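You operate a simulated robot arm through the tools that you are given. There is no shell and no other tool. Be economical: measure what you need, move in short steps, check, and stop when the job is done.

You are at the controls of a simulated robot arm. One attempt, no reset.

TASK
Press the dowel into the hole by the press column and slide the bracket out.
Fine: down to its groove, hands clear of the ram, no empty stroke, lever up.

The check looks at the end state, three seconds after you hand in, the way a careful person would. Anything else that was tipped, shoved, dropped, spilled or broken makes it a failure.

THE ROBOT
A 7-joint arm with a two-finger parallel gripper, fixed in place. Base frame: the origin is at the foot of the arm, x ahead of it, y to its left, z up; the work surface is at about z = 1.8. Readings come in cm, rad, newtons and seconds.
With the tool pointing down near the work surface it reaches from about 24 to 62 cm from the base axis. Its first joint turns from -1.152 to 1.152 rad. Payload 2.6 kg.
Tool frame: the origin (TCP) lies between the finger pads and is the grasp point; the fingertips stand 3 cm ahead of it; z points along the fingers, y is the line along which they close. The gripper opens to 9.4 cm. The fingers are 2.8 cm wide and 1 cm thick; the gripper's body (5 by 9.6 cm) begins 5.5 cm behind the TCP.
Orientation is that of the tool frame in the base frame, as a unit quaternion [x, y, z, w]. With the fingers straight down and closing along the base's y, the tool's x points along the base's -x, its y along +y and its z along -z.

THE INTERFACE
- The arm moves only by the tool nudge_tool. Its argument "motion" is one flat list of numbers, 7 for each row, row after row: the opening, from 0 (shut) to 1 (fully open), then the shift along the base's x, y, z in mm, then the turn, a rotation vector about the base's x, y, z in rad. In form: [fingers, tx, ty, tz, wx, wy, wz, fingers, tx, ty, tz, wx, wy, wz, ...]. A call has 1 to 10 rows; each row shifts and turns the commanded pose from where the row before left it. Each row takes 0.2 s and may step no farther than 5 cm and 0.15 rad from the row before; otherwise, or with a gripper value out of range, the whole call is refused. A pose out of reach is approached as far as the arm can. The call stops where the force on the tool passes 40 N (or 10 N more than at its start, if that is more) or the arm is blocked; 0.2 s more then pass. The fingers move at their own pace (about 7.2 cm/s each) and stop on an object; they squeeze with about 32 N. The grip force told is the motor's: it shows also when the fingers shut on nothing. Time passes only in rows, and 0.2 s behind the last, so rows that do not move let the fingers close. The reply holds the time, the measured pose of the TCP, the force on the tool along the base axes, the opening and the grip force, in the units named above and with some noise.
- Cameras (640 x 400 px; columns grow to the right, rows downward): "scene" is fixed at [4.46, 43.12, 59.06]; the picture's right is [-0.73, -0.68, 0.00], its down [-0.21, 0.23, -0.95] and it looks along [0.64, -0.70, -0.31] (base axes); focal length 321 px, centre (320, 200). "wrist" rides on the gripper at [-3.7, 0, -5.8] in the tool frame; the picture's right is [0.00, -1.00, 0.00], its down [0.97, 0.00, -0.24] and it looks along [0.24, 0.00, 0.97] (tool axes); focal length 218 px, centre (320, 200). There is no depth. A picture from a camera that has moved, and an enlarged one, comes with that camera's place and axes in the base frame and with its lens.
- grab_frame(camera): a new picture of that camera. No time passes.
- zoom(camera, box): a new picture of the part [left, top, right, bottom] of that camera's present view, enlarged. No time passes.
- job_done(): hands the job in; it is judged then, once.

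Work in short steps. Places have to be worked out from the pictures, the camera data and where the tool is seen: move nearer, look again, correct. Check each grasp and each placing, and mend what went wrong. You have 120 turns and 68 pictures in all, those below and enlarged ones among them. Open the gripper and draw the arm clear of the work before you hand the job in, unless the task says otherwise; then end with one line.

The tools are called as a command line: name --argument value ..., lists and objects as JSON in quotes. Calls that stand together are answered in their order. nudge_tool: Moves the arm, as the interface text tells. Its arguments: {"type":"object","properties":{"motion":{"type":"array"}},"required":["motion"]} The other tools are called the same way: grab_frame (camera) takes a picture; zoom (camera, box) takes an enlarged picture of a part of a camera's view; job_done () hands the job in.

At the start:

```text
time: 0.0
position: [29.37, -3.27, 43.03]
tcp_rot: [0.001, 1.0, 0.0, -0.001]
wrist_force: [0.0, 0.8, -0.9]
gripper_width: 9.37
finger_force: 0.2
```

scene: 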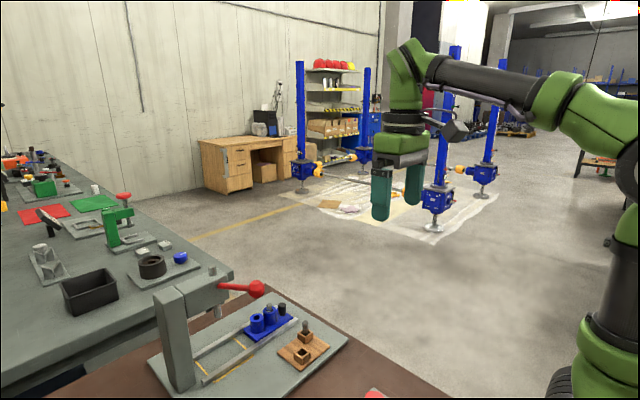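
wrist: 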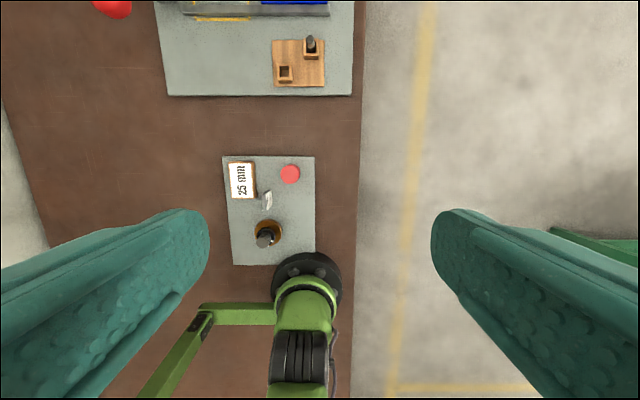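

The press plate is at the lower centre of the scene view; I take enlarged looks at it and the wrist view before moving.

zoom --camera "scene" --box '[140, 250, 360, 400]'

zoom --camera "wrist" --box '[80, 0, 380, 280]'

```text
2.67 times, centred on (250, 325) of scene
camera zoom: at [4.46, 43.12, 59.06], right [-0.73, -0.68, 0.0], down [-0.21, 0.23, -0.95], along [0.64, -0.7, -0.31], focal length 856 px, centre (507, -133)
```

zoom: 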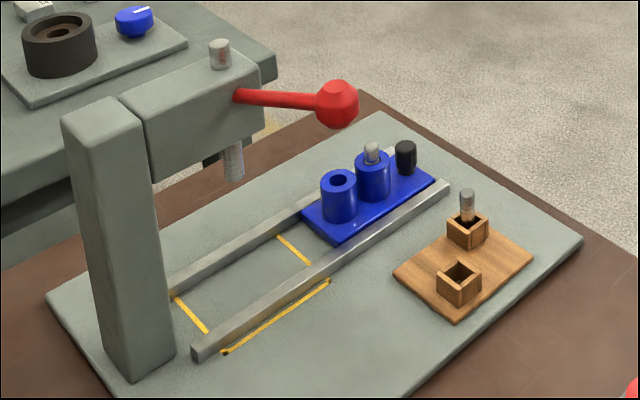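

```text
1.43 times, centred on (230, 140) of wrist
camera zoom: at [33.03, -3.12, 48.74], right [0.0, -1.0, 0.0], down [-0.97, 0.0, 0.24], along [-0.24, 0.0, -0.97], focal length 312 px, centre (449, 286)
```

zoom: 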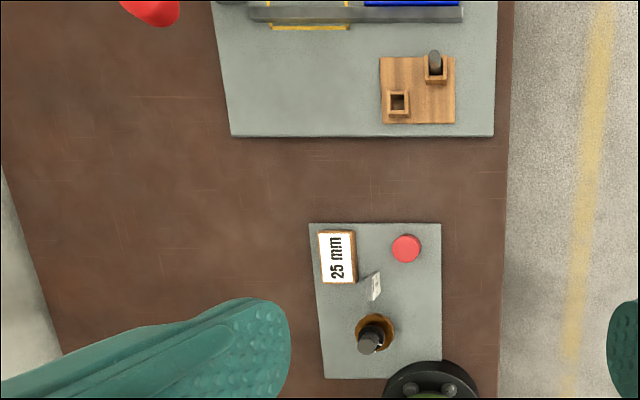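

The carriage sits on rails along y with the ram around (58,16); dowel in a wooden tray near (48,0). I move ahead at a safe height to look from above.

nudge_tool --motion '[1, 45, 10, -10, 0, 0, 0, 1, 45, 10, -10, 0, 0, 0, 1, 45, 10, -10, 0, 0, 0, 1, 40, 5, -10, 0, 0, 0]'

grab_frame --camera "wrist"

```text
time: 1.0
position: [46.97, 0.18, 38.92]
tcp_rot: [0.001, 1.0, 0.0, -0.001]
wrist_force: [0.5, 0.4, 0.4]
gripper_width: 9.4
finger_force: 0.1
```

```text
63 pictures are left
camera wrist: at [50.63, 0.29, 44.66], right [0.0, -1.0, 0.0], down [-0.97, 0.0, 0.24], along [-0.24, 0.0, -0.97], focal length 218 px, centre (320, 200)
```

wrist: 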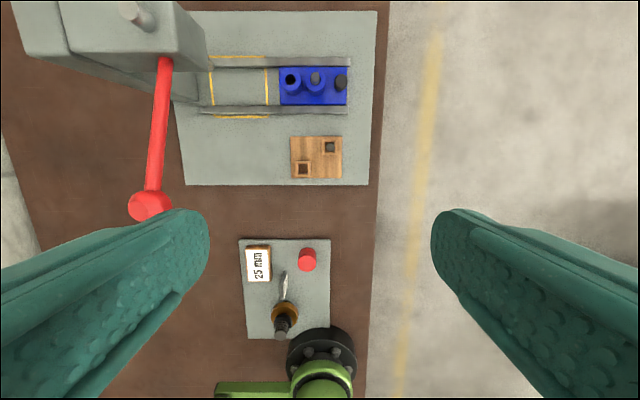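

zoom --camera "wrist" --box '[180, 30, 380, 190]'

zoom --camera "wrist" --box '[220, 220, 380, 350]'

zoom --camera "scene" --box '[235, 290, 335, 380]'

```text
2.50 times, centred on (280, 110) of wrist
camera zoom: at [50.63, 0.29, 44.66], right [0.0, -1.0, 0.0], down [-0.97, 0.0, 0.24], along [-0.24, 0.0, -0.97], focal length 546 px, centre (420, 425)
```

zoom: 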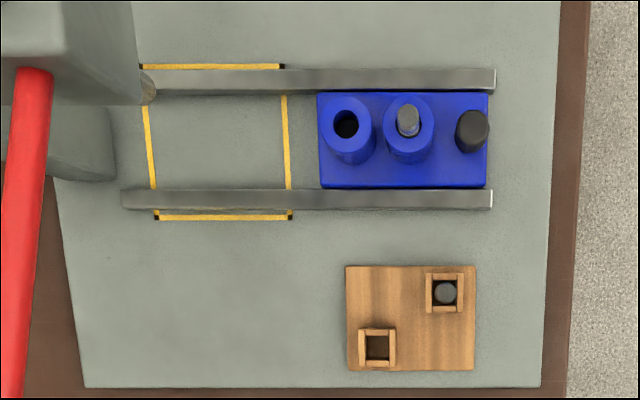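

```text
3.08 times, centred on (300, 285) of wrist
camera zoom: at [50.63, 0.29, 44.66], right [0.0, -1.0, 0.0], down [-0.97, 0.0, 0.24], along [-0.24, 0.0, -0.97], focal length 672 px, centre (382, -62)
```

zoom: 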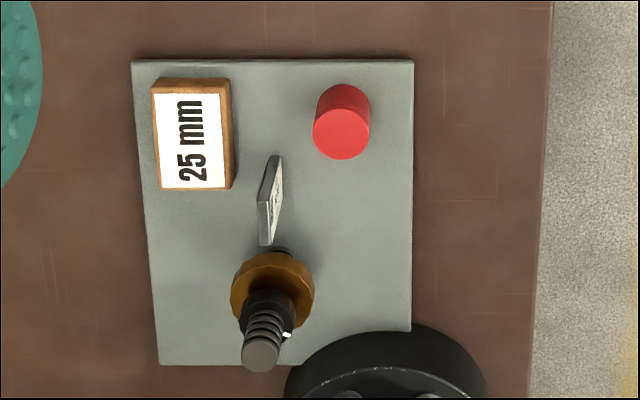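

```text
4.44 times, centred on (285, 335) of scene
camera zoom: at [4.46, 43.12, 59.06], right [-0.73, -0.68, 0.0], down [-0.21, 0.23, -0.95], along [0.64, -0.7, -0.31], focal length 1426 px, centre (476, -400)
```

zoom: 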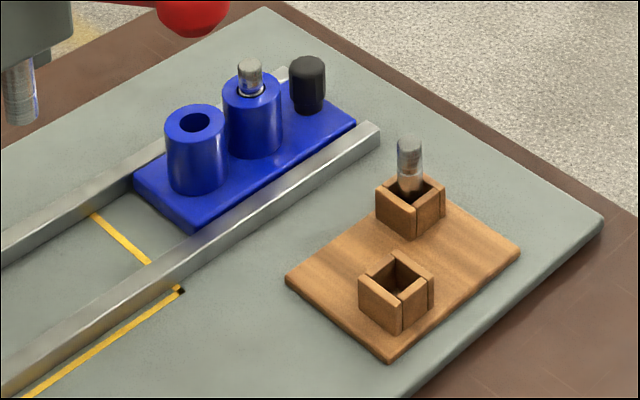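

The empty boss hole is at about (60.6, 4.9, 6.9), tray dowel (50.4, -1.4, top 7.4), carriage knob (60.5, -3), ram (60.5, 14.8, bottom 13); the second boss already has a dowel pressed to its groove as a reference. I turn the gripper 90° (closing along x) while coming over the tray dowel.

nudge_tool --motion '[1, 3, -2, -15, 0, 0, -0.15, 1, 3, -2, -15, 0, 0, -0.15, 1, 4, -2, -15, 0, 0, -0.15, 1, 4, -2, -15, 0, 0, -0.15, 1, 4, -2, -15, 0, 0, -0.15, 1, 4, -2, -15, 0, 0, -0.15, 1, 4, -2, -15, 0, 0, -0.15, 1, 4, -2, -15, 0, 0, -0.15, 1, 4, 0, -15, 0, 0, -0.15, 1, 0, 0, -15, 0, 0, -0.15]'

nudge_tool --motion '[1, 0, 0, -10, 0, 0, -0.071]'

grab_frame --camera "wrist"

```text
time: 3.2
position: [50.23, -1.25, 23.91]
tcp_rot: [0.682, 0.731, 0.001, 0.0]
wrist_force: [0.4, 0.1, -0.9]
gripper_width: 9.4
finger_force: 0.0
```

```text
time: 3.6
position: [50.2, -1.27, 22.9]
tcp_rot: [0.708, 0.706, -0.001, 0.001]
wrist_force: [-0.5, 0.3, 0.2]
gripper_width: 9.45
finger_force: 0.0
```

```text
59 pictures are left
camera wrist: at [50.14, -4.94, 28.75], right [-1.0, 0.0, 0.0], down [0.0, 0.97, 0.24], along [0.0, 0.24, -0.97], focal length 218 px, centre (320, 200)
```

wrist: 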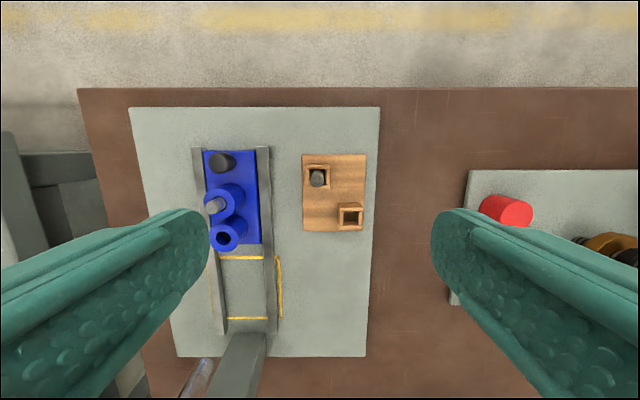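

zoom --camera "wrist" --box '[280, 140, 380, 240]'

zoom --camera "wrist" --box '[190, 140, 290, 260]'

zoom --camera "scene" --box '[230, 295, 330, 365]'

```text
4.00 times, centred on (330, 190) of wrist
camera zoom: at [50.14, -4.94, 28.75], right [-1.0, 0.0, 0.0], down [0.0, 0.97, 0.24], along [0.0, 0.24, -0.97], focal length 873 px, centre (280, 240)
```

zoom: 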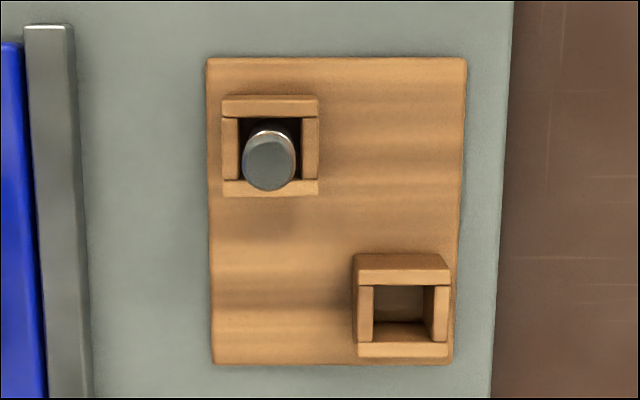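

```text
3.33 times, centred on (240, 200) of wrist
camera zoom: at [50.14, -4.94, 28.75], right [-1.0, 0.0, 0.0], down [0.0, 0.97, 0.24], along [0.0, 0.24, -0.97], focal length 728 px, centre (587, 200)
```

zoom: 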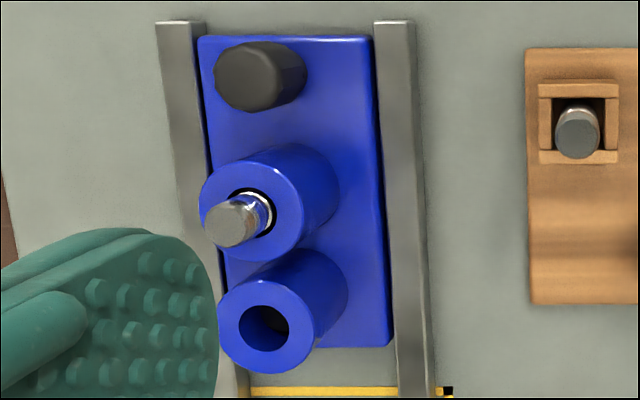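

```text
5.71 times, centred on (280, 330) of scene
camera zoom: at [4.46, 43.12, 59.06], right [-0.73, -0.68, 0.0], down [-0.21, 0.23, -0.95], along [0.64, -0.7, -0.31], focal length 1834 px, centre (549, -543)
```

zoom: 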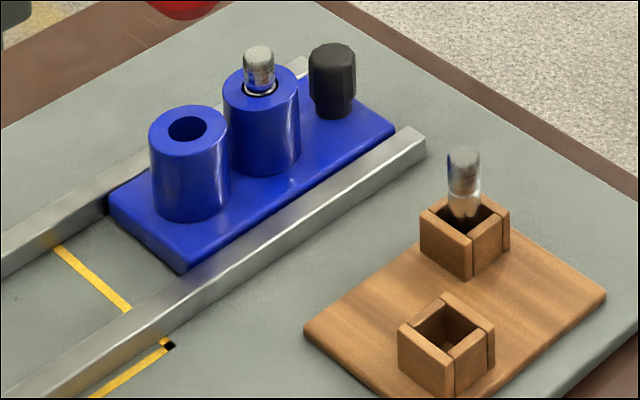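

Dowel top is at about (50.4, -1.6, 7.4), diameter ~1.3, socket rim ~4.9. I descend above it and recheck.

nudge_tool --motion '[0.6, 2, -3, -40, 0, 0, 0, 0.5, 0, 0, -40, 0, 0, 0, 0.5, 0, 0, -29, 0, 0, 0]'

grab_frame --camera "wrist"

zoom --camera "scene" --box '[235, 270, 355, 370]'

```text
time: 4.4
position: [50.33, -1.58, 11.95]
tcp_rot: [0.707, 0.707, 0.0, 0.001]
wrist_force: [-0.4, 1.3, 0.0]
gripper_width: 4.7
finger_force: 0.1
```

```text
55 pictures are left
camera wrist: at [50.29, -5.22, 17.72], right [-1.0, 0.0, 0.0], down [0.0, 0.97, 0.24], along [0.0, 0.24, -0.97], focal length 218 px, centre (320, 200)
```

wrist: 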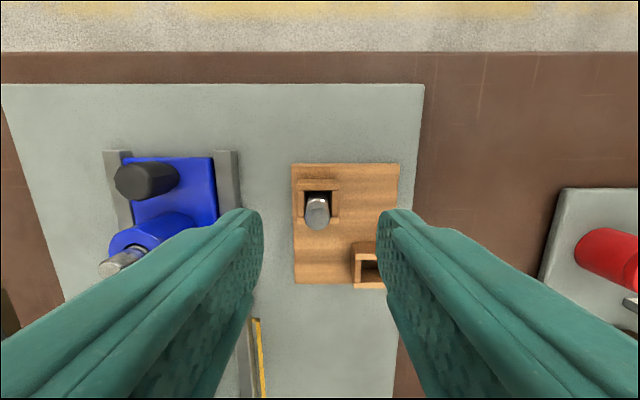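

```text
4.00 times, centred on (295, 320) of scene
camera zoom: at [4.46, 43.12, 59.06], right [-0.73, -0.68, 0.0], down [-0.21, 0.23, -0.95], along [0.64, -0.7, -0.31], focal length 1283 px, centre (420, -280)
```

zoom: 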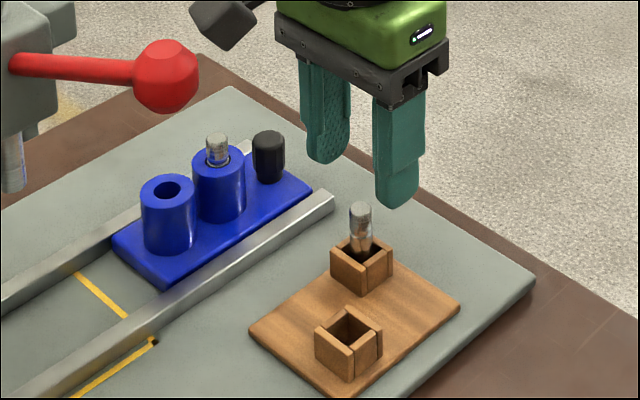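

Dowel is centred between fingers at y≈-1.75. I go down so that the tips stay just above the socket rim, then close.

nudge_tool --motion '[0.5, 0.5, -1.5, -20, 0, 0, 0, 0.5, 0, 0, -17, 0, 0, 0, 0.5, 0, 0, 0, 0, 0, 0]'

zoom --camera "scene" --box '[255, 290, 345, 360]'

grab_frame --camera "wrist"

```text
time: 5.2
position: [50.51, -1.56, 8.42]
tcp_rot: [0.707, 0.707, -0.001, 0.0]
wrist_force: [0.2, 0.9, 0.4]
gripper_width: 4.69
finger_force: 0.0
```

```text
5.71 times, centred on (300, 325) of scene
camera zoom: at [4.46, 43.12, 59.06], right [-0.73, -0.68, 0.0], down [-0.21, 0.23, -0.95], along [0.64, -0.7, -0.31], focal length 1834 px, centre (434, -514)
```

zoom: 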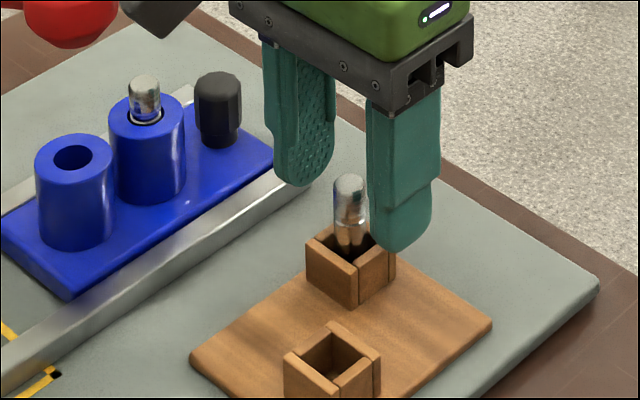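

```text
52 pictures are left
camera wrist: at [50.4, -5.27, 14.24], right [-1.0, 0.0, 0.0], down [0.0, 0.97, 0.24], along [0.0, 0.24, -0.97], focal length 218 px, centre (320, 200)
```

wrist: 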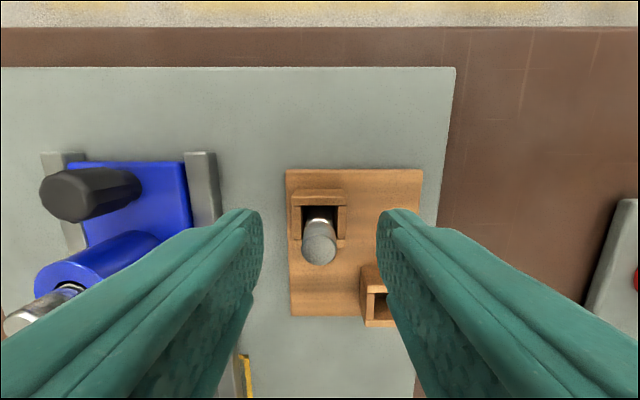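

nudge_tool --motion '[0.5, 0, -1, -1, 0, 0, 0, 0.25, 0, 0, 0, 0, 0, 0, 0, 0, 0, 0, 0, 0, 0, 0, 0, 0, 0, 0, 0, 0, 0, 0, 0, 0, 0, 0, 0]'

zoom --camera "scene" --box '[255, 290, 345, 360]'

```text
time: 6.4
position: [50.41, -1.7, 8.32]
tcp_rot: [0.707, 0.707, -0.001, -0.001]
wrist_force: [0.3, -0.4, 1.2]
gripper_width: 1.27
finger_force: 31.7
```

```text
5.71 times, centred on (300, 325) of scene
camera zoom: at [4.46, 43.12, 59.06], right [-0.73, -0.68, 0.0], down [-0.21, 0.23, -0.95], along [0.64, -0.7, -0.31], focal length 1834 px, centre (434, -514)
```

zoom: 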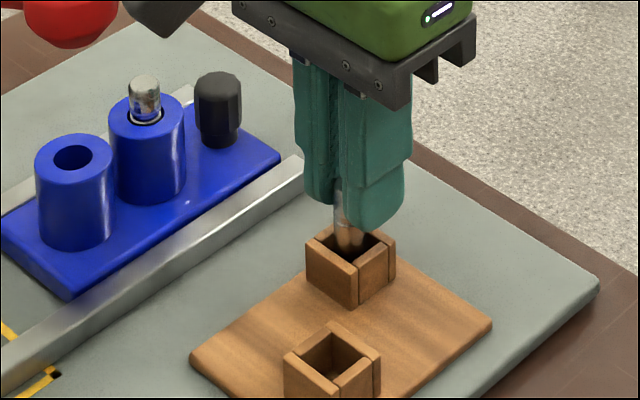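

The dowel is gripped (width 1.27, 32 N). I lift it straight up and look at it.

nudge_tool --motion '[0, 0, 0, 20, 0, 0, 0, 0, 0, 0, 30, 0, 0, 0, 0, 0, 0, 30, 0, 0, 0]'

zoom --camera "scene" --box '[240, 220, 360, 360]'

grab_frame --camera "wrist"

```text
time: 7.2
position: [50.51, -1.91, 16.44]
tcp_rot: [0.707, 0.707, 0.0, 0.001]
wrist_force: [0.2, 0.4, -0.3]
gripper_width: 1.25
finger_force: 32.3
```

```text
2.86 times, centred on (300, 290) of scene
camera zoom: at [4.46, 43.12, 59.06], right [-0.73, -0.68, 0.0], down [-0.21, 0.23, -0.95], along [0.64, -0.7, -0.31], focal length 917 px, centre (377, -57)
```

zoom: 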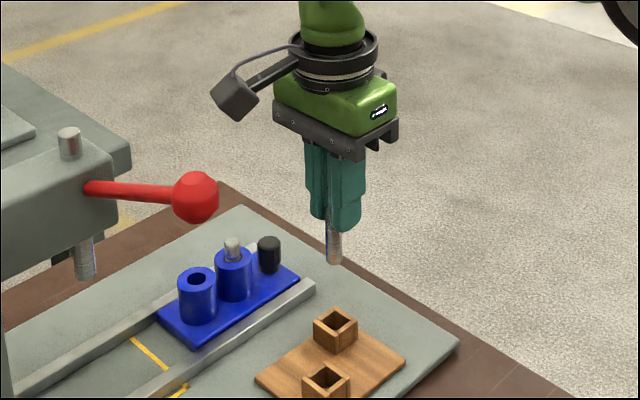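

```text
49 pictures are left
camera wrist: at [50.51, -5.53, 22.23], right [-1.0, 0.0, 0.0], down [0.0, 0.97, 0.24], along [0.0, 0.24, -0.97], focal length 218 px, centre (320, 200)
```

wrist: 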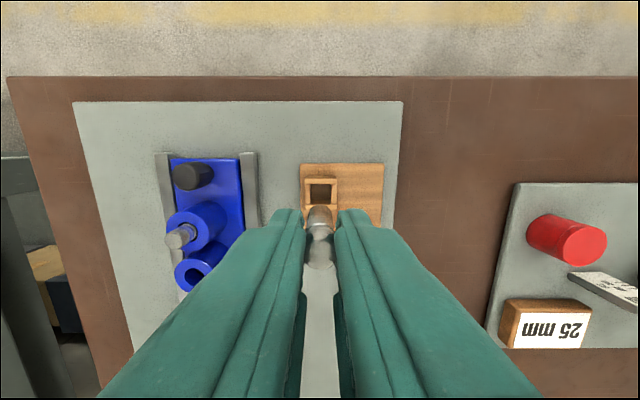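

zoom --camera "wrist" --box '[270, 160, 370, 290]'

zoom --camera "scene" --box '[325, 270, 385, 320]'

```text
3.08 times, centred on (320, 225) of wrist
camera zoom: at [50.51, -5.53, 22.23], right [-1.0, 0.0, 0.0], down [0.0, 0.97, 0.24], along [0.0, 0.24, -0.97], focal length 672 px, centre (320, 123)
```

zoom: 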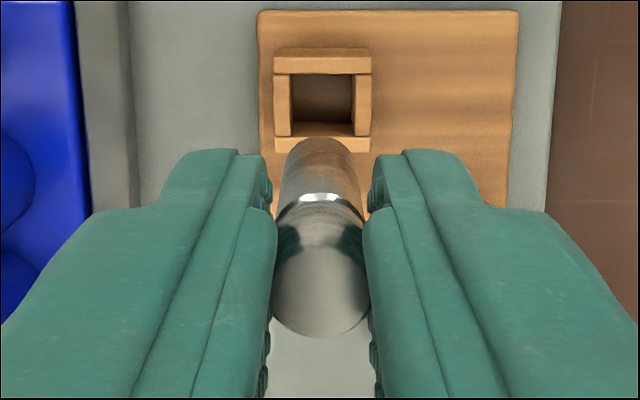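

```text
8.00 times, centred on (355, 295) of scene
camera zoom: at [4.46, 43.12, 59.06], right [-0.73, -0.68, 0.0], down [-0.21, 0.23, -0.95], along [0.64, -0.7, -0.31], focal length 2567 px, centre (40, -560)
```

zoom: 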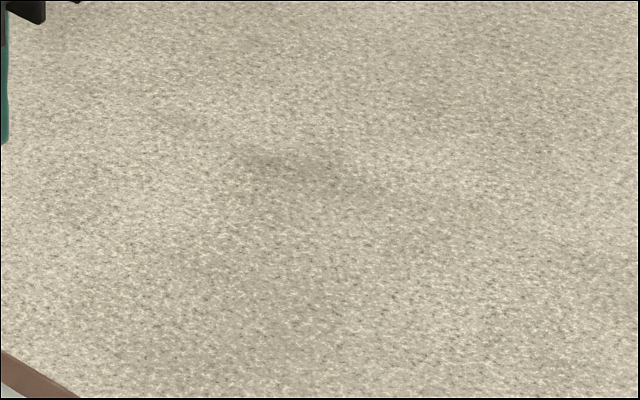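

Dowel hangs straight with its groove visible, bottom ~6.4 cm below the TCP. I carry it over the empty hole (60.6, 4.85), staying above everything.

nudge_tool --motion '[0, 25, 15, 10, 0, 0, 0, 0, 25, 18, 0, 0, 0, 0, 0, 25, 17, 0, 0, 0, 0, 0, 26, 17, 0, 0, 0, 0, 0, 0, 0, 0, 0, 0, 0]'

grab_frame --camera "wrist"

zoom --camera "scene" --box '[190, 220, 340, 350]'

```text
time: 8.4
position: [59.97, 5.41, 17.02]
tcp_rot: [0.707, 0.707, -0.001, 0.0]
wrist_force: [0.0, 0.7, -0.4]
gripper_width: 1.25
finger_force: 31.5
out of reach, approached as far as the arm can: row 4
```

```text
46 pictures are left
camera wrist: at [59.96, 1.72, 22.76], right [-1.0, 0.0, 0.0], down [0.0, 0.97, 0.24], along [0.0, 0.24, -0.97], focal length 218 px, centre (320, 200)
```

wrist: 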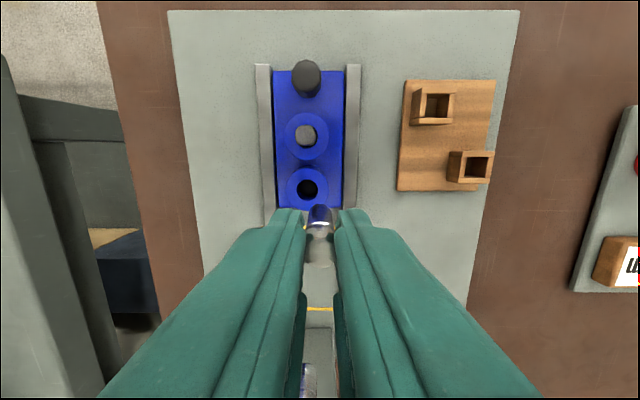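

```text
3.08 times, centred on (265, 285) of scene
camera zoom: at [4.46, 43.12, 59.06], right [-0.73, -0.68, 0.0], down [-0.21, 0.23, -0.95], along [0.64, -0.7, -0.31], focal length 987 px, centre (489, -62)
```

zoom: 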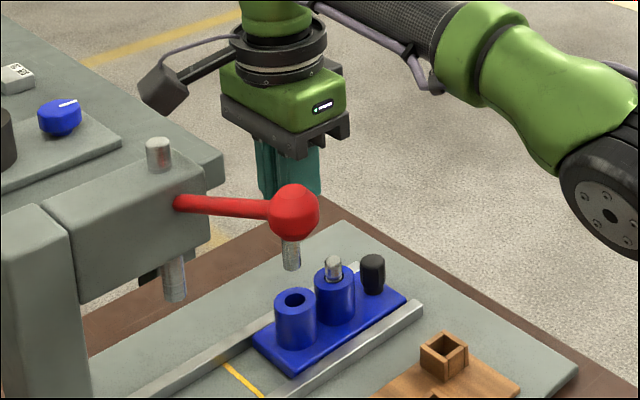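

At height the arm runs out of reach at x≈60; lower should reach further. I zoom to measure the hole.

zoom --camera "wrist" --box '[250, 50, 370, 230]'

```text
2.22 times, centred on (310, 140) of wrist
camera zoom: at [59.96, 1.72, 22.76], right [-1.0, 0.0, 0.0], down [0.0, 0.97, 0.24], along [0.0, 0.24, -0.97], focal length 485 px, centre (342, 333)
```

zoom: 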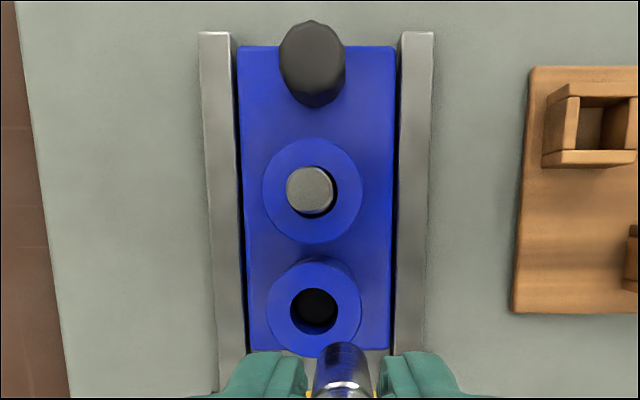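

Hole is about 0.95 cm further in x and 0.55 cm back in y from the TCP. I lower to just above the boss and correct.

nudge_tool --motion '[0, 0, 0, -15, 0, 0, 0, 0, 0, -3, -8, 0, 0, 0, 0, 3, -2, 0, 0, 0, 0, 0, 0, 0, 0, 0, 0, 0]'

```text
time: 9.4
position: [60.51, 4.92, 14.75]
tcp_rot: [0.708, 0.707, -0.001, 0.0]
wrist_force: [0.0, 0.4, 0.2]
gripper_width: 1.25
finger_force: 32.0
```

nudge_tool --motion '[0, 4, 0, -3, 0, 0, 0, 0, 0, 0, 0, 0, 0, 0]'

zoom --camera "wrist" --box '[250, 120, 390, 290]'

zoom --camera "scene" --box '[210, 260, 310, 350]'

```text
time: 10.0
position: [60.81, 4.98, 14.39]
tcp_rot: [0.708, 0.706, 0.0, 0.0]
wrist_force: [0.9, -1.3, 0.4]
gripper_width: 1.27
finger_force: 32.1
```

```text
2.35 times, centred on (320, 205) of wrist
camera zoom: at [60.64, 1.3, 20.15], right [-1.0, 0.0, 0.0], down [0.0, 0.97, 0.24], along [0.0, 0.24, -0.97], focal length 514 px, centre (320, 188)
```

zoom: 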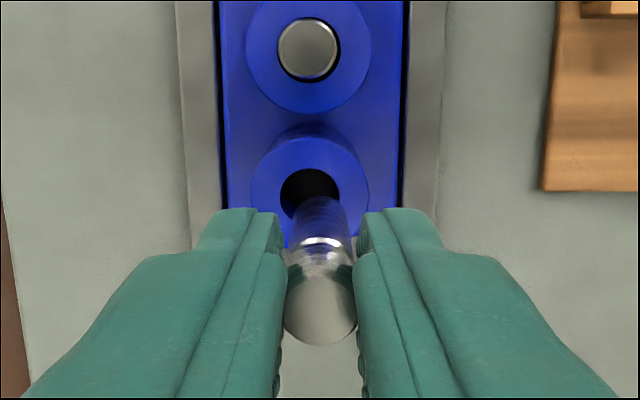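

```text
4.44 times, centred on (260, 305) of scene
camera zoom: at [4.46, 43.12, 59.06], right [-0.73, -0.68, 0.0], down [-0.21, 0.23, -0.95], along [0.64, -0.7, -0.31], focal length 1426 px, centre (587, -267)
```

zoom: 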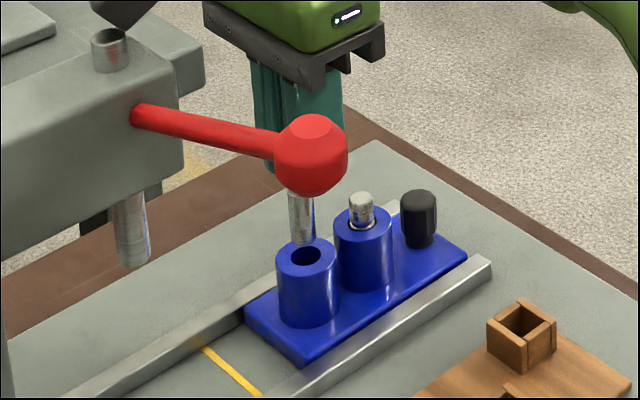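

zoom --camera "scene" --box '[260, 295, 300, 330]'

zoom --camera "wrist" --box '[295, 160, 345, 270]'

```text
11.43 times, centred on (280, 312) of scene
camera zoom: at [4.46, 43.12, 59.06], right [-0.73, -0.68, 0.0], down [-0.21, 0.23, -0.95], along [0.64, -0.7, -0.31], focal length 3667 px, centre (777, -1086)
```

zoom: 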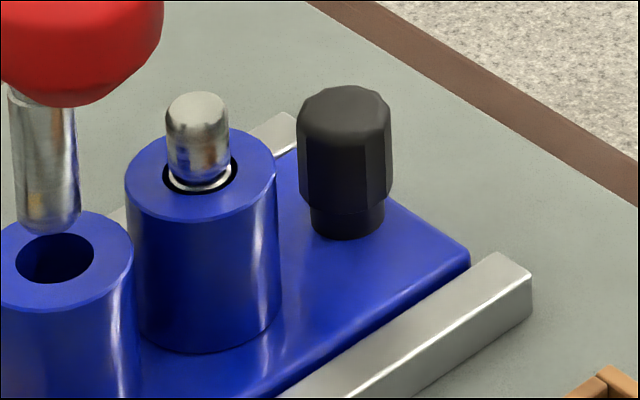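

```text
3.64 times, centred on (320, 215) of wrist
camera zoom: at [60.64, 1.3, 20.15], right [-1.0, 0.0, 0.0], down [0.0, 0.97, 0.24], along [0.0, 0.24, -0.97], focal length 794 px, centre (320, 146)
```

zoom: 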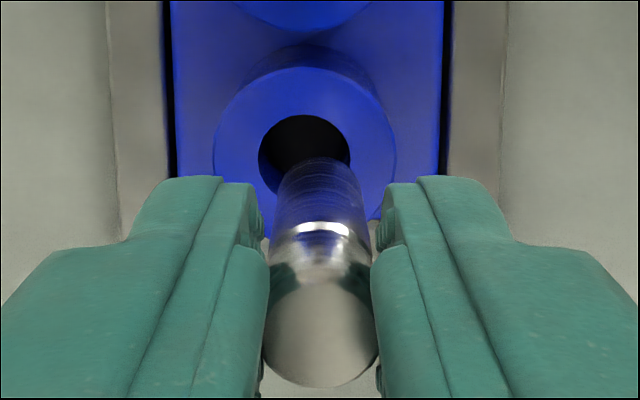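

Relative to the dowel tip, the hole is about +0.27 in x, −0.4 in y, 1 cm below. I correct, lower 6 mm, and check.

nudge_tool --motion '[0, 2.7, -4, 0, 0, 0, 0, 0, 0, 0, -6, 0, 0, 0, 0, 0, 0, 0, 0, 0, 0]'

zoom --camera "scene" --box '[250, 295, 290, 330]'

zoom --camera "wrist" --box '[295, 160, 345, 270]'

```text
time: 10.8
position: [60.78, 4.65, 13.75]
tcp_rot: [0.708, 0.707, 0.001, 0.001]
wrist_force: [3.8, -4.3, 1.6]
gripper_width: 1.26
finger_force: 31.9
out of reach, approached as far as the arm can: row 1
```

```text
11.43 times, centred on (270, 312) of scene
camera zoom: at [4.46, 43.12, 59.06], right [-0.73, -0.68, 0.0], down [-0.21, 0.23, -0.95], along [0.64, -0.7, -0.31], focal length 3667 px, centre (891, -1086)
```

zoom: 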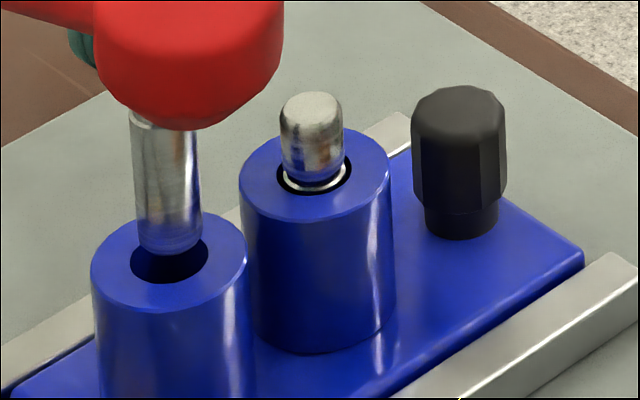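

```text
3.64 times, centred on (320, 215) of wrist
camera zoom: at [60.73, 1.11, 19.49], right [-1.0, 0.0, 0.0], down [0.0, 0.97, 0.24], along [0.0, 0.24, -0.97], focal length 794 px, centre (320, 146)
```

zoom: 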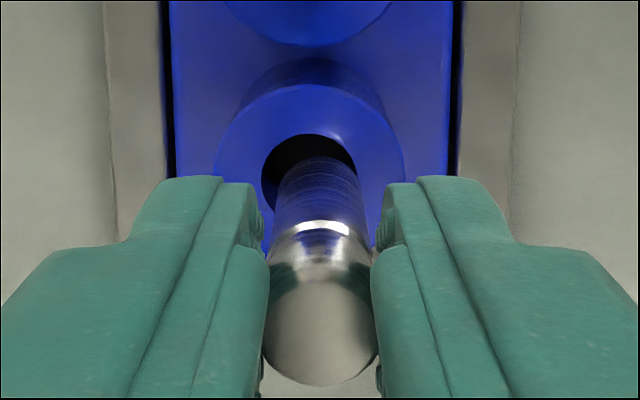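

Nearly aligned: remaining about +0.15 in x and −0.12 in y. I lower slightly (for reach) while correcting.

nudge_tool --motion '[0, 1, -1.3, -2, 0, 0, 0, 0, 1, 0, 0, 0, 0, 0, 0, 0, 0, 0, 0, 0, 0]'

zoom --camera "scene" --box '[250, 295, 290, 330]'

zoom --camera "wrist" --box '[295, 160, 345, 270]'

```text
time: 11.6
position: [60.98, 4.73, 13.34]
tcp_rot: [0.707, 0.707, 0.001, 0.0]
wrist_force: [-0.3, 0.5, 2.3]
gripper_width: 1.25
finger_force: 31.6
```

```text
11.43 times, centred on (270, 312) of scene
camera zoom: at [4.46, 43.12, 59.06], right [-0.73, -0.68, 0.0], down [-0.21, 0.23, -0.95], along [0.64, -0.7, -0.31], focal length 3667 px, centre (891, -1086)
```

zoom: 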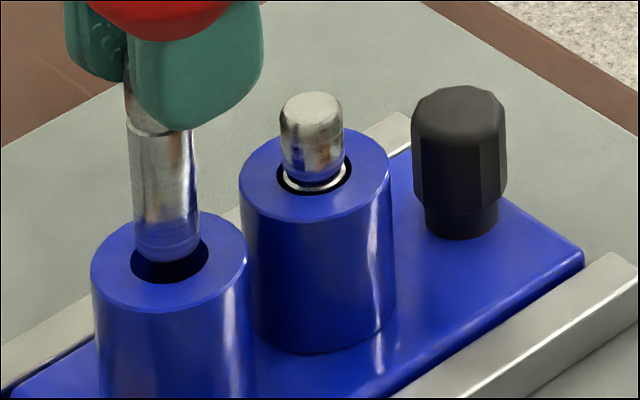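

```text
3.64 times, centred on (320, 215) of wrist
camera zoom: at [60.87, 1.09, 19.26], right [-1.0, 0.0, 0.0], down [0.0, 0.97, 0.24], along [0.0, 0.24, -0.97], focal length 794 px, centre (320, 146)
```

zoom: 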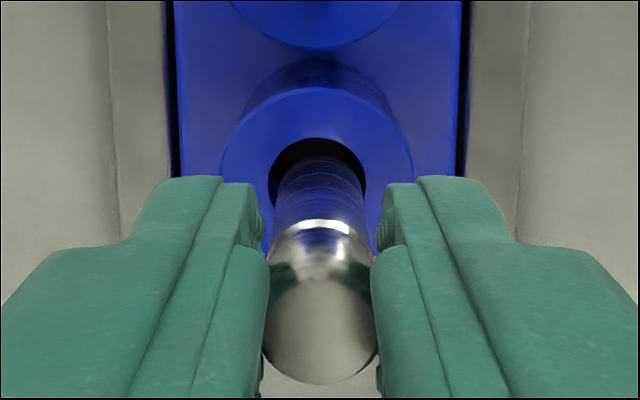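

The lever ball seems to have shifted in the scene between frames (down, then back up); I look at the whole scene to see whether the arm is touching it.

grab_frame --camera "scene"

```text
35 pictures are left
```

scene: 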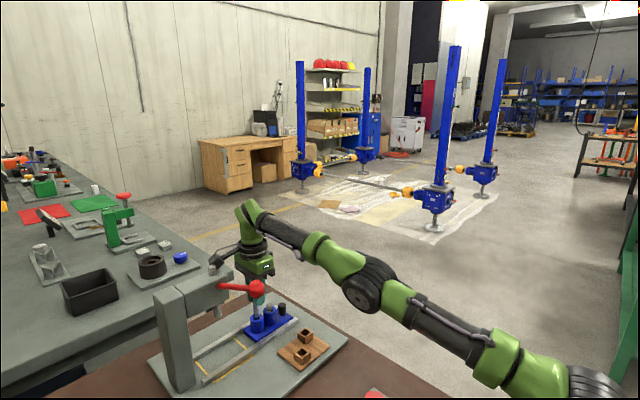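

zoom --camera "scene" --box '[150, 220, 310, 340]'

```text
3.33 times, centred on (230, 280) of scene
camera zoom: at [4.46, 43.12, 59.06], right [-0.73, -0.68, 0.0], down [-0.21, 0.23, -0.95], along [0.64, -0.7, -0.31], focal length 1070 px, centre (620, -67)
```

zoom: 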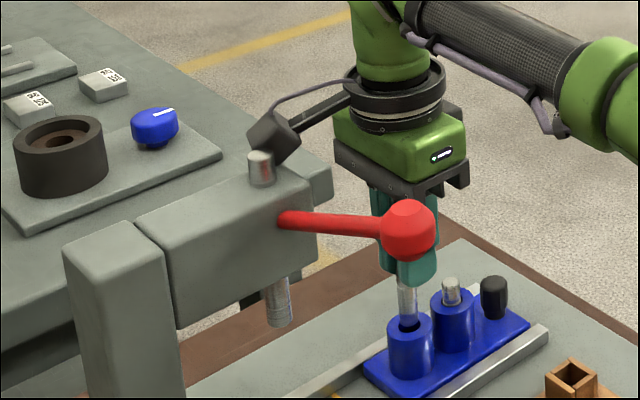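

The arm's black sensor box (on the tool's +x side, now pointing to +y) is right by the ram's top peg and had nudged it; the lever is back up now. I back out upward and turn the tool by 180° so that box points to −y.

nudge_tool --motion '[0, 0, 0, 20, 0, 0, 0, 0, -10, -5, 30, 0, 0, 0, 0, -30, -15, 30, 0, 0, 0, 0, -30, -20, 20, 0, 0, 0, 0, -30, -10, 0, 0, 0, 0]'

zoom --camera "scene" --box '[150, 180, 330, 340]'

```text
time: 12.8
position: [50.72, 0.15, 23.34]
tcp_rot: [0.707, 0.707, 0.001, 0.001]
wrist_force: [-0.6, 0.4, -1.6]
gripper_width: 1.24
finger_force: 31.7
out of reach, approached as far as the arm can: row 1
```

```text
2.50 times, centred on (240, 260) of scene
camera zoom: at [4.46, 43.12, 59.06], right [-0.73, -0.68, 0.0], down [-0.21, 0.23, -0.95], along [0.64, -0.7, -0.31], focal length 802 px, centre (520, 50)
```

zoom: 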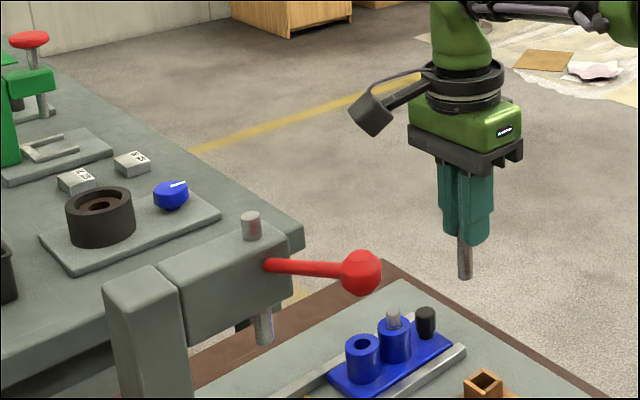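

nudge_tool --motion '[0, -5, -3, 2, 0, 0, 0.15, 0, -5, -3, 2, 0, 0, 0.15, 0, 0, -3, 0, 0, 0, 0.15, 0, 0, 0, 0, 0, 0, 0.15, 0, 0, 0, 0, 0, 0, 0.15, 0, 0, 0, 0, 0, 0, 0.15, 0, 0, 0, 0, 0, 0, 0.15, 0, 0, 0, 0, 0, 0, 0.15, 0, 0, 0, 0, 0, 0, 0.15, 0, 0, 0, 0, 0, 0, 0.15]'

nudge_tool --motion '[0, 0, 0, 0, 0, 0, 0.15, 0, 0, 0, 0, 0, 0, 0.15, 0, 0, 0, 0, 0, 0, 0.15, 0, 0, 0, 0, 0, 0, 0.15, 0, 0, 0, 0, 0, 0, 0.15, 0, 0, 0, 0, 0, 0, 0.15, 0, 0, 0, 0, 0, 0, 0.15, 0, 0, 0, 0, 0, 0, 0.15, 0, 0, 0, 0, 0, 0, 0.15, 0, 0, 0, 0, 0, 0, 0.15]'

nudge_tool --motion '[0, 0, 0, 0, 0, 0, 0.1416]'

zoom --camera "scene" --box '[150, 180, 330, 340]'

```text
time: 15.0
position: [49.5, -0.78, 23.76]
tcp_rot: [0.034, 0.999, 0.0, 0.0]
wrist_force: [0.1, -0.1, 0.4]
gripper_width: 1.2
finger_force: 32.0
```

```text
time: 17.2
position: [49.58, -0.81, 23.63]
tcp_rot: [-0.655, 0.755, 0.0, 0.0]
wrist_force: [0.1, 0.1, 0.2]
gripper_width: 1.26
finger_force: 31.5
```

```text
time: 17.6
position: [49.51, -0.82, 23.73]
tcp_rot: [0.707, -0.707, 0.0, -0.001]
wrist_force: [-0.4, 0.1, -1.0]
gripper_width: 1.24
finger_force: 31.9
```

```text
2.50 times, centred on (240, 260) of scene
camera zoom: at [4.46, 43.12, 59.06], right [-0.73, -0.68, 0.0], down [-0.21, 0.23, -0.95], along [0.64, -0.7, -0.31], focal length 802 px, centre (520, 50)
```

zoom: 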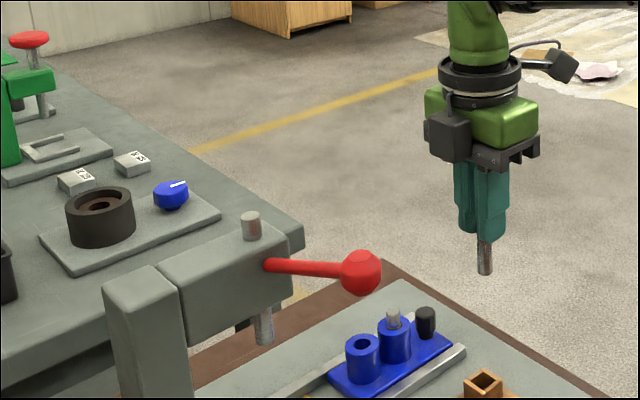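

Orientation now has the box at −y. I carry the dowel back down toward the hole.

nudge_tool --motion '[0, 20, 10, -20, 0, 0, 0, 0, 25, 12, -25, 0, 0, 0, 0, 25, 15, -30, 0, 0, 0, 0, 25, 12, -12, 0, 0, 0, 0, 10, 6, 0, 0, 0, 0, 0, 4, 2, -1, 0, 0, 0, 0, 0, 0, 0, 0, 0, 0]'

grab_frame --camera "wrist"

zoom --camera "scene" --box '[150, 220, 310, 340]'

```text
time: 19.2
position: [60.5, 5.04, 14.86]
tcp_rot: [-0.707, 0.707, 0.0, 0.0]
wrist_force: [0.4, 0.4, -1.0]
gripper_width: 1.26
finger_force: 31.5
```

```text
31 pictures are left
camera wrist: at [60.41, 8.69, 20.66], right [1.0, 0.0, 0.0], down [0.0, -0.97, 0.24], along [0.0, -0.24, -0.97], focal length 218 px, centre (320, 200)
```

wrist: 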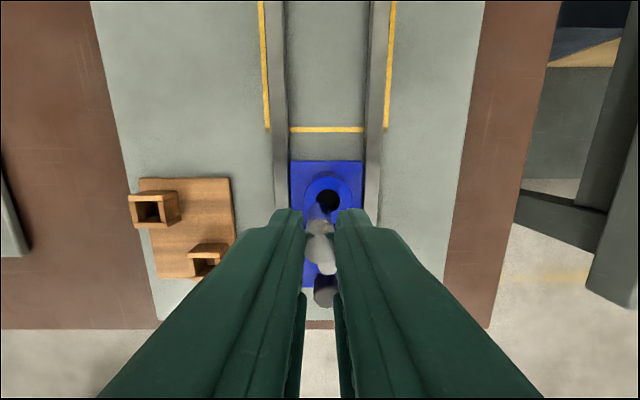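

```text
3.33 times, centred on (230, 280) of scene
camera zoom: at [4.46, 43.12, 59.06], right [-0.73, -0.68, 0.0], down [-0.21, 0.23, -0.95], along [0.64, -0.7, -0.31], focal length 1070 px, centre (620, -67)
```

zoom: 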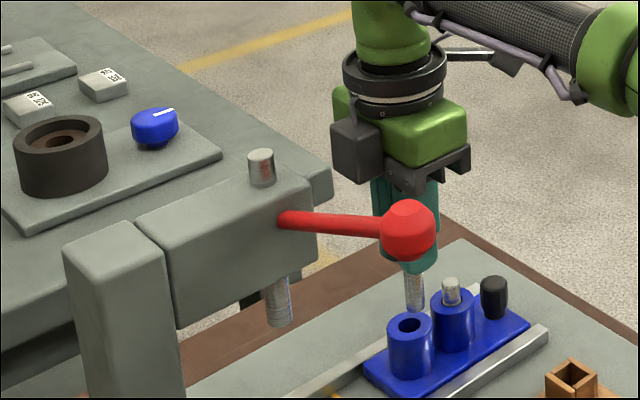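

zoom --camera "wrist" --box '[295, 160, 345, 270]'

zoom --camera "scene" --box '[250, 295, 290, 330]'

```text
3.64 times, centred on (320, 215) of wrist
camera zoom: at [60.41, 8.69, 20.66], right [1.0, 0.0, 0.0], down [0.0, -0.97, 0.24], along [0.0, -0.24, -0.97], focal length 794 px, centre (320, 146)
```

zoom: 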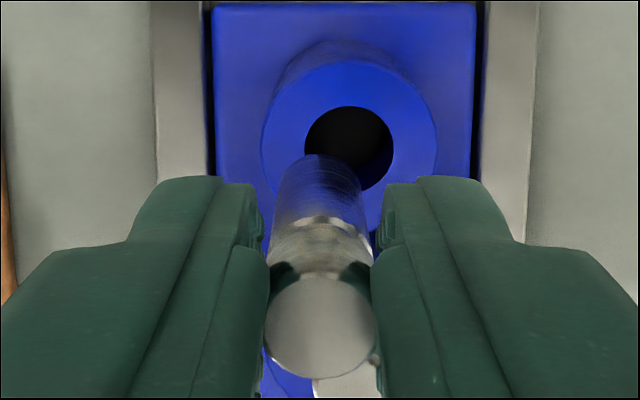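

```text
11.43 times, centred on (270, 312) of scene
camera zoom: at [4.46, 43.12, 59.06], right [-0.73, -0.68, 0.0], down [-0.21, 0.23, -0.95], along [0.64, -0.7, -0.31], focal length 3667 px, centre (891, -1086)
```

zoom: 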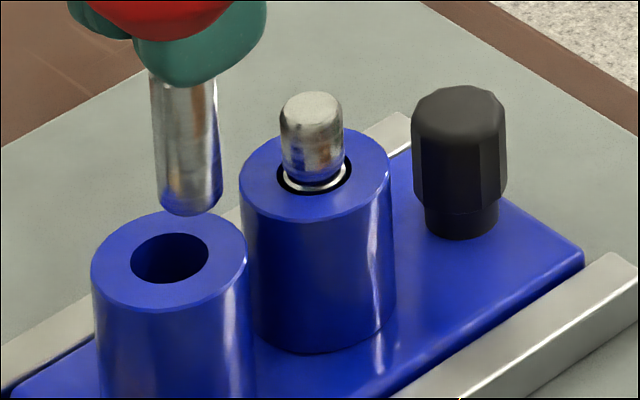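

Need about +0.5 x, +0.15 y, with a gap of ~1.4 cm. I correct while lowering 8 mm.

nudge_tool --motion '[0, 1, 1, -8, 0, 0, 0, 0, 4.3, 0.5, 0, 0, 0, 0, 0, 0, 0, 0, 0, 0, 0]'

zoom --camera "wrist" --box '[295, 160, 345, 270]'

zoom --camera "scene" --box '[250, 295, 290, 330]'

```text
time: 20.0
position: [60.67, 5.53, 13.94]
tcp_rot: [-0.707, 0.708, 0.0, 0.0]
wrist_force: [0.7, 1.0, -1.1]
gripper_width: 1.25
finger_force: 31.8
out of reach, approached as far as the arm can: row 2
```

```text
3.64 times, centred on (320, 215) of wrist
camera zoom: at [60.67, 9.14, 19.81], right [1.0, 0.0, 0.0], down [0.0, -0.97, 0.24], along [0.0, -0.24, -0.97], focal length 794 px, centre (320, 146)
```

zoom: 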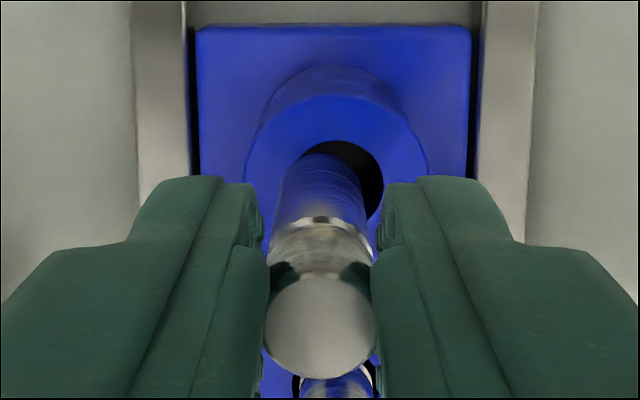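

```text
11.43 times, centred on (270, 312) of scene
camera zoom: at [4.46, 43.12, 59.06], right [-0.73, -0.68, 0.0], down [-0.21, 0.23, -0.95], along [0.64, -0.7, -0.31], focal length 3667 px, centre (891, -1086)
```

zoom: 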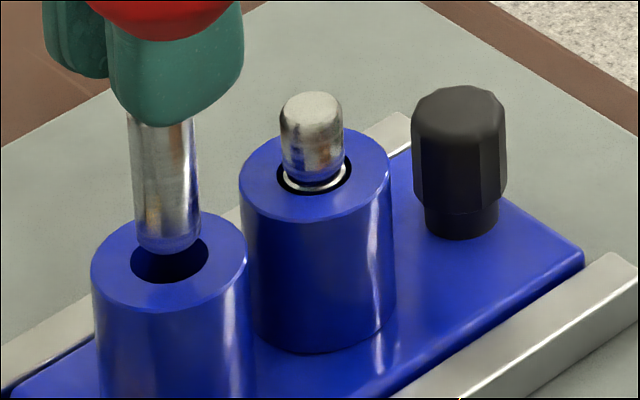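

nudge_tool --motion '[0, 0, -2.7, -2.5, 0, 0, 0, 0, 1.5, 0, -0.5, 0, 0, 0, 0, 1.2, 0, 0, 0, 0, 0, 0, 0, 0, 0, 0, 0, 0]'

zoom --camera "wrist" --box '[295, 160, 345, 270]'

zoom --camera "scene" --box '[250, 295, 290, 330]'

```text
time: 21.0
position: [60.77, 5.14, 13.9]
tcp_rot: [-0.706, 0.708, 0.0, 0.001]
wrist_force: [-0.4, -1.1, -1.4]
gripper_width: 1.27
finger_force: 32.0
```

```text
3.64 times, centred on (320, 215) of wrist
camera zoom: at [60.78, 8.91, 19.61], right [1.0, 0.0, 0.0], down [0.0, -0.97, 0.24], along [0.0, -0.24, -0.97], focal length 794 px, centre (320, 146)
```

zoom: 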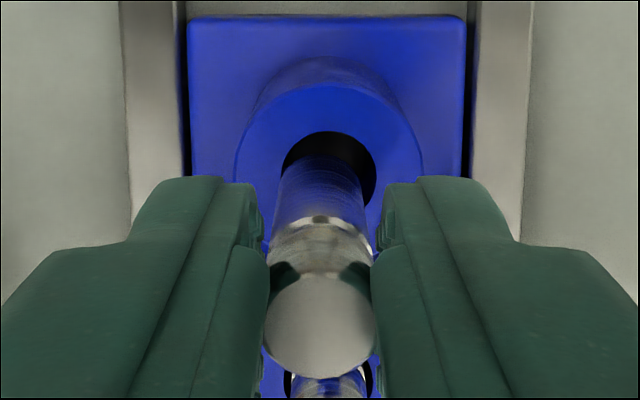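

```text
11.43 times, centred on (270, 312) of scene
camera zoom: at [4.46, 43.12, 59.06], right [-0.73, -0.68, 0.0], down [-0.21, 0.23, -0.95], along [0.64, -0.7, -0.31], focal length 3667 px, centre (891, -1086)
```

zoom: 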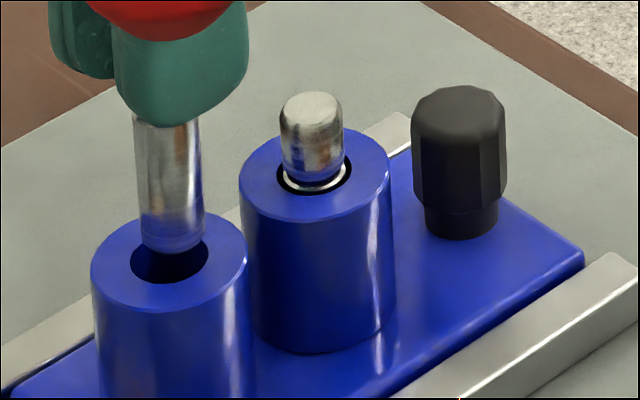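

Only ~+0.17 in x remains. I correct and lower gently, watching the force.

nudge_tool --motion '[0, 0.8, 0, -3, 0, 0, 0, 0, 1, 0, -1, 0, 0, 0, 0, 0, 0, -3, 0, 0, 0, 0, 0, 0, 0, 0, 0, 0]'

zoom --camera "scene" --box '[250, 295, 290, 330]'

```text
time: 22.0
position: [60.88, 5.19, 13.22]
tcp_rot: [-0.706, 0.708, 0.0, 0.0]
wrist_force: [0.2, -0.1, -1.5]
gripper_width: 1.25
finger_force: 32.1
out of reach, approached as far as the arm can: row 2
```

```text
11.43 times, centred on (270, 312) of scene
camera zoom: at [4.46, 43.12, 59.06], right [-0.73, -0.68, 0.0], down [-0.21, 0.23, -0.95], along [0.64, -0.7, -0.31], focal length 3667 px, centre (891, -1086)
```

zoom: 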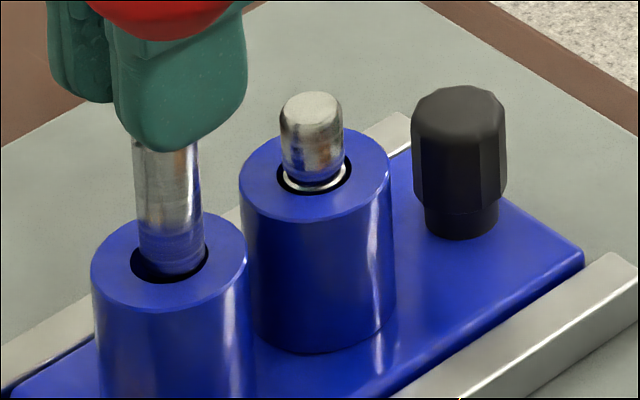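

The tip appears to be entering the hole with no force. I continue down in small steps.

nudge_tool --motion '[0, 0.5, 0, -3, 0, 0, 0, 0, 0, 0, -3, 0, 0, 0, 0, 0, 0, 0, 0, 0, 0]'

zoom --camera "scene" --box '[250, 295, 290, 330]'

```text
time: 22.8
position: [60.94, 5.2, 12.55]
tcp_rot: [-0.706, 0.708, 0.0, 0.0]
wrist_force: [0.4, -0.3, -1.2]
gripper_width: 1.27
finger_force: 31.8
```

```text
11.43 times, centred on (270, 312) of scene
camera zoom: at [4.46, 43.12, 59.06], right [-0.73, -0.68, 0.0], down [-0.21, 0.23, -0.95], along [0.64, -0.7, -0.31], focal length 3667 px, centre (891, -1086)
```

zoom: 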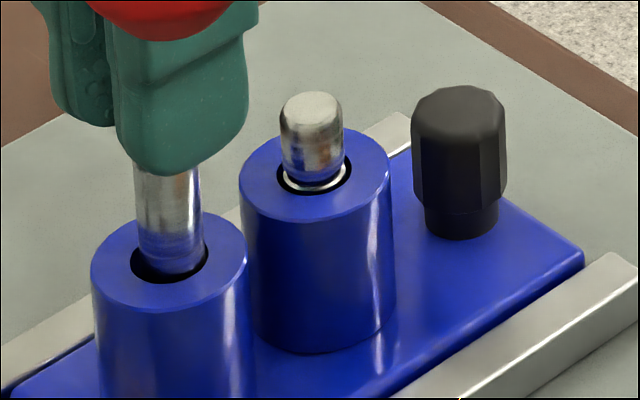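

nudge_tool --motion '[0, 0, 0, -5, 0, 0, 0, 0, 0, 0, -5, 0, 0, 0, 0, 0, 0, -5, 0, 0, 0, 0, 0, 0, 0, 0, 0, 0]'

zoom --camera "scene" --box '[250, 295, 290, 330]'

```text
time: 23.8
position: [60.93, 5.17, 11.29]
tcp_rot: [-0.707, 0.708, -0.001, 0.002]
wrist_force: [1.4, 2.1, 19.7]
gripper_width: 1.27
finger_force: 32.1
```

```text
11.43 times, centred on (270, 312) of scene
camera zoom: at [4.45, 43.12, 59.06], right [-0.73, -0.68, 0.0], down [-0.21, 0.23, -0.95], along [0.64, -0.7, -0.31], focal length 3667 px, centre (891, -1086)
```

zoom: 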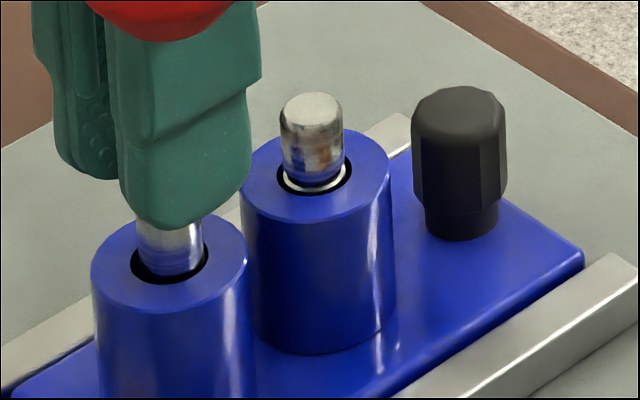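

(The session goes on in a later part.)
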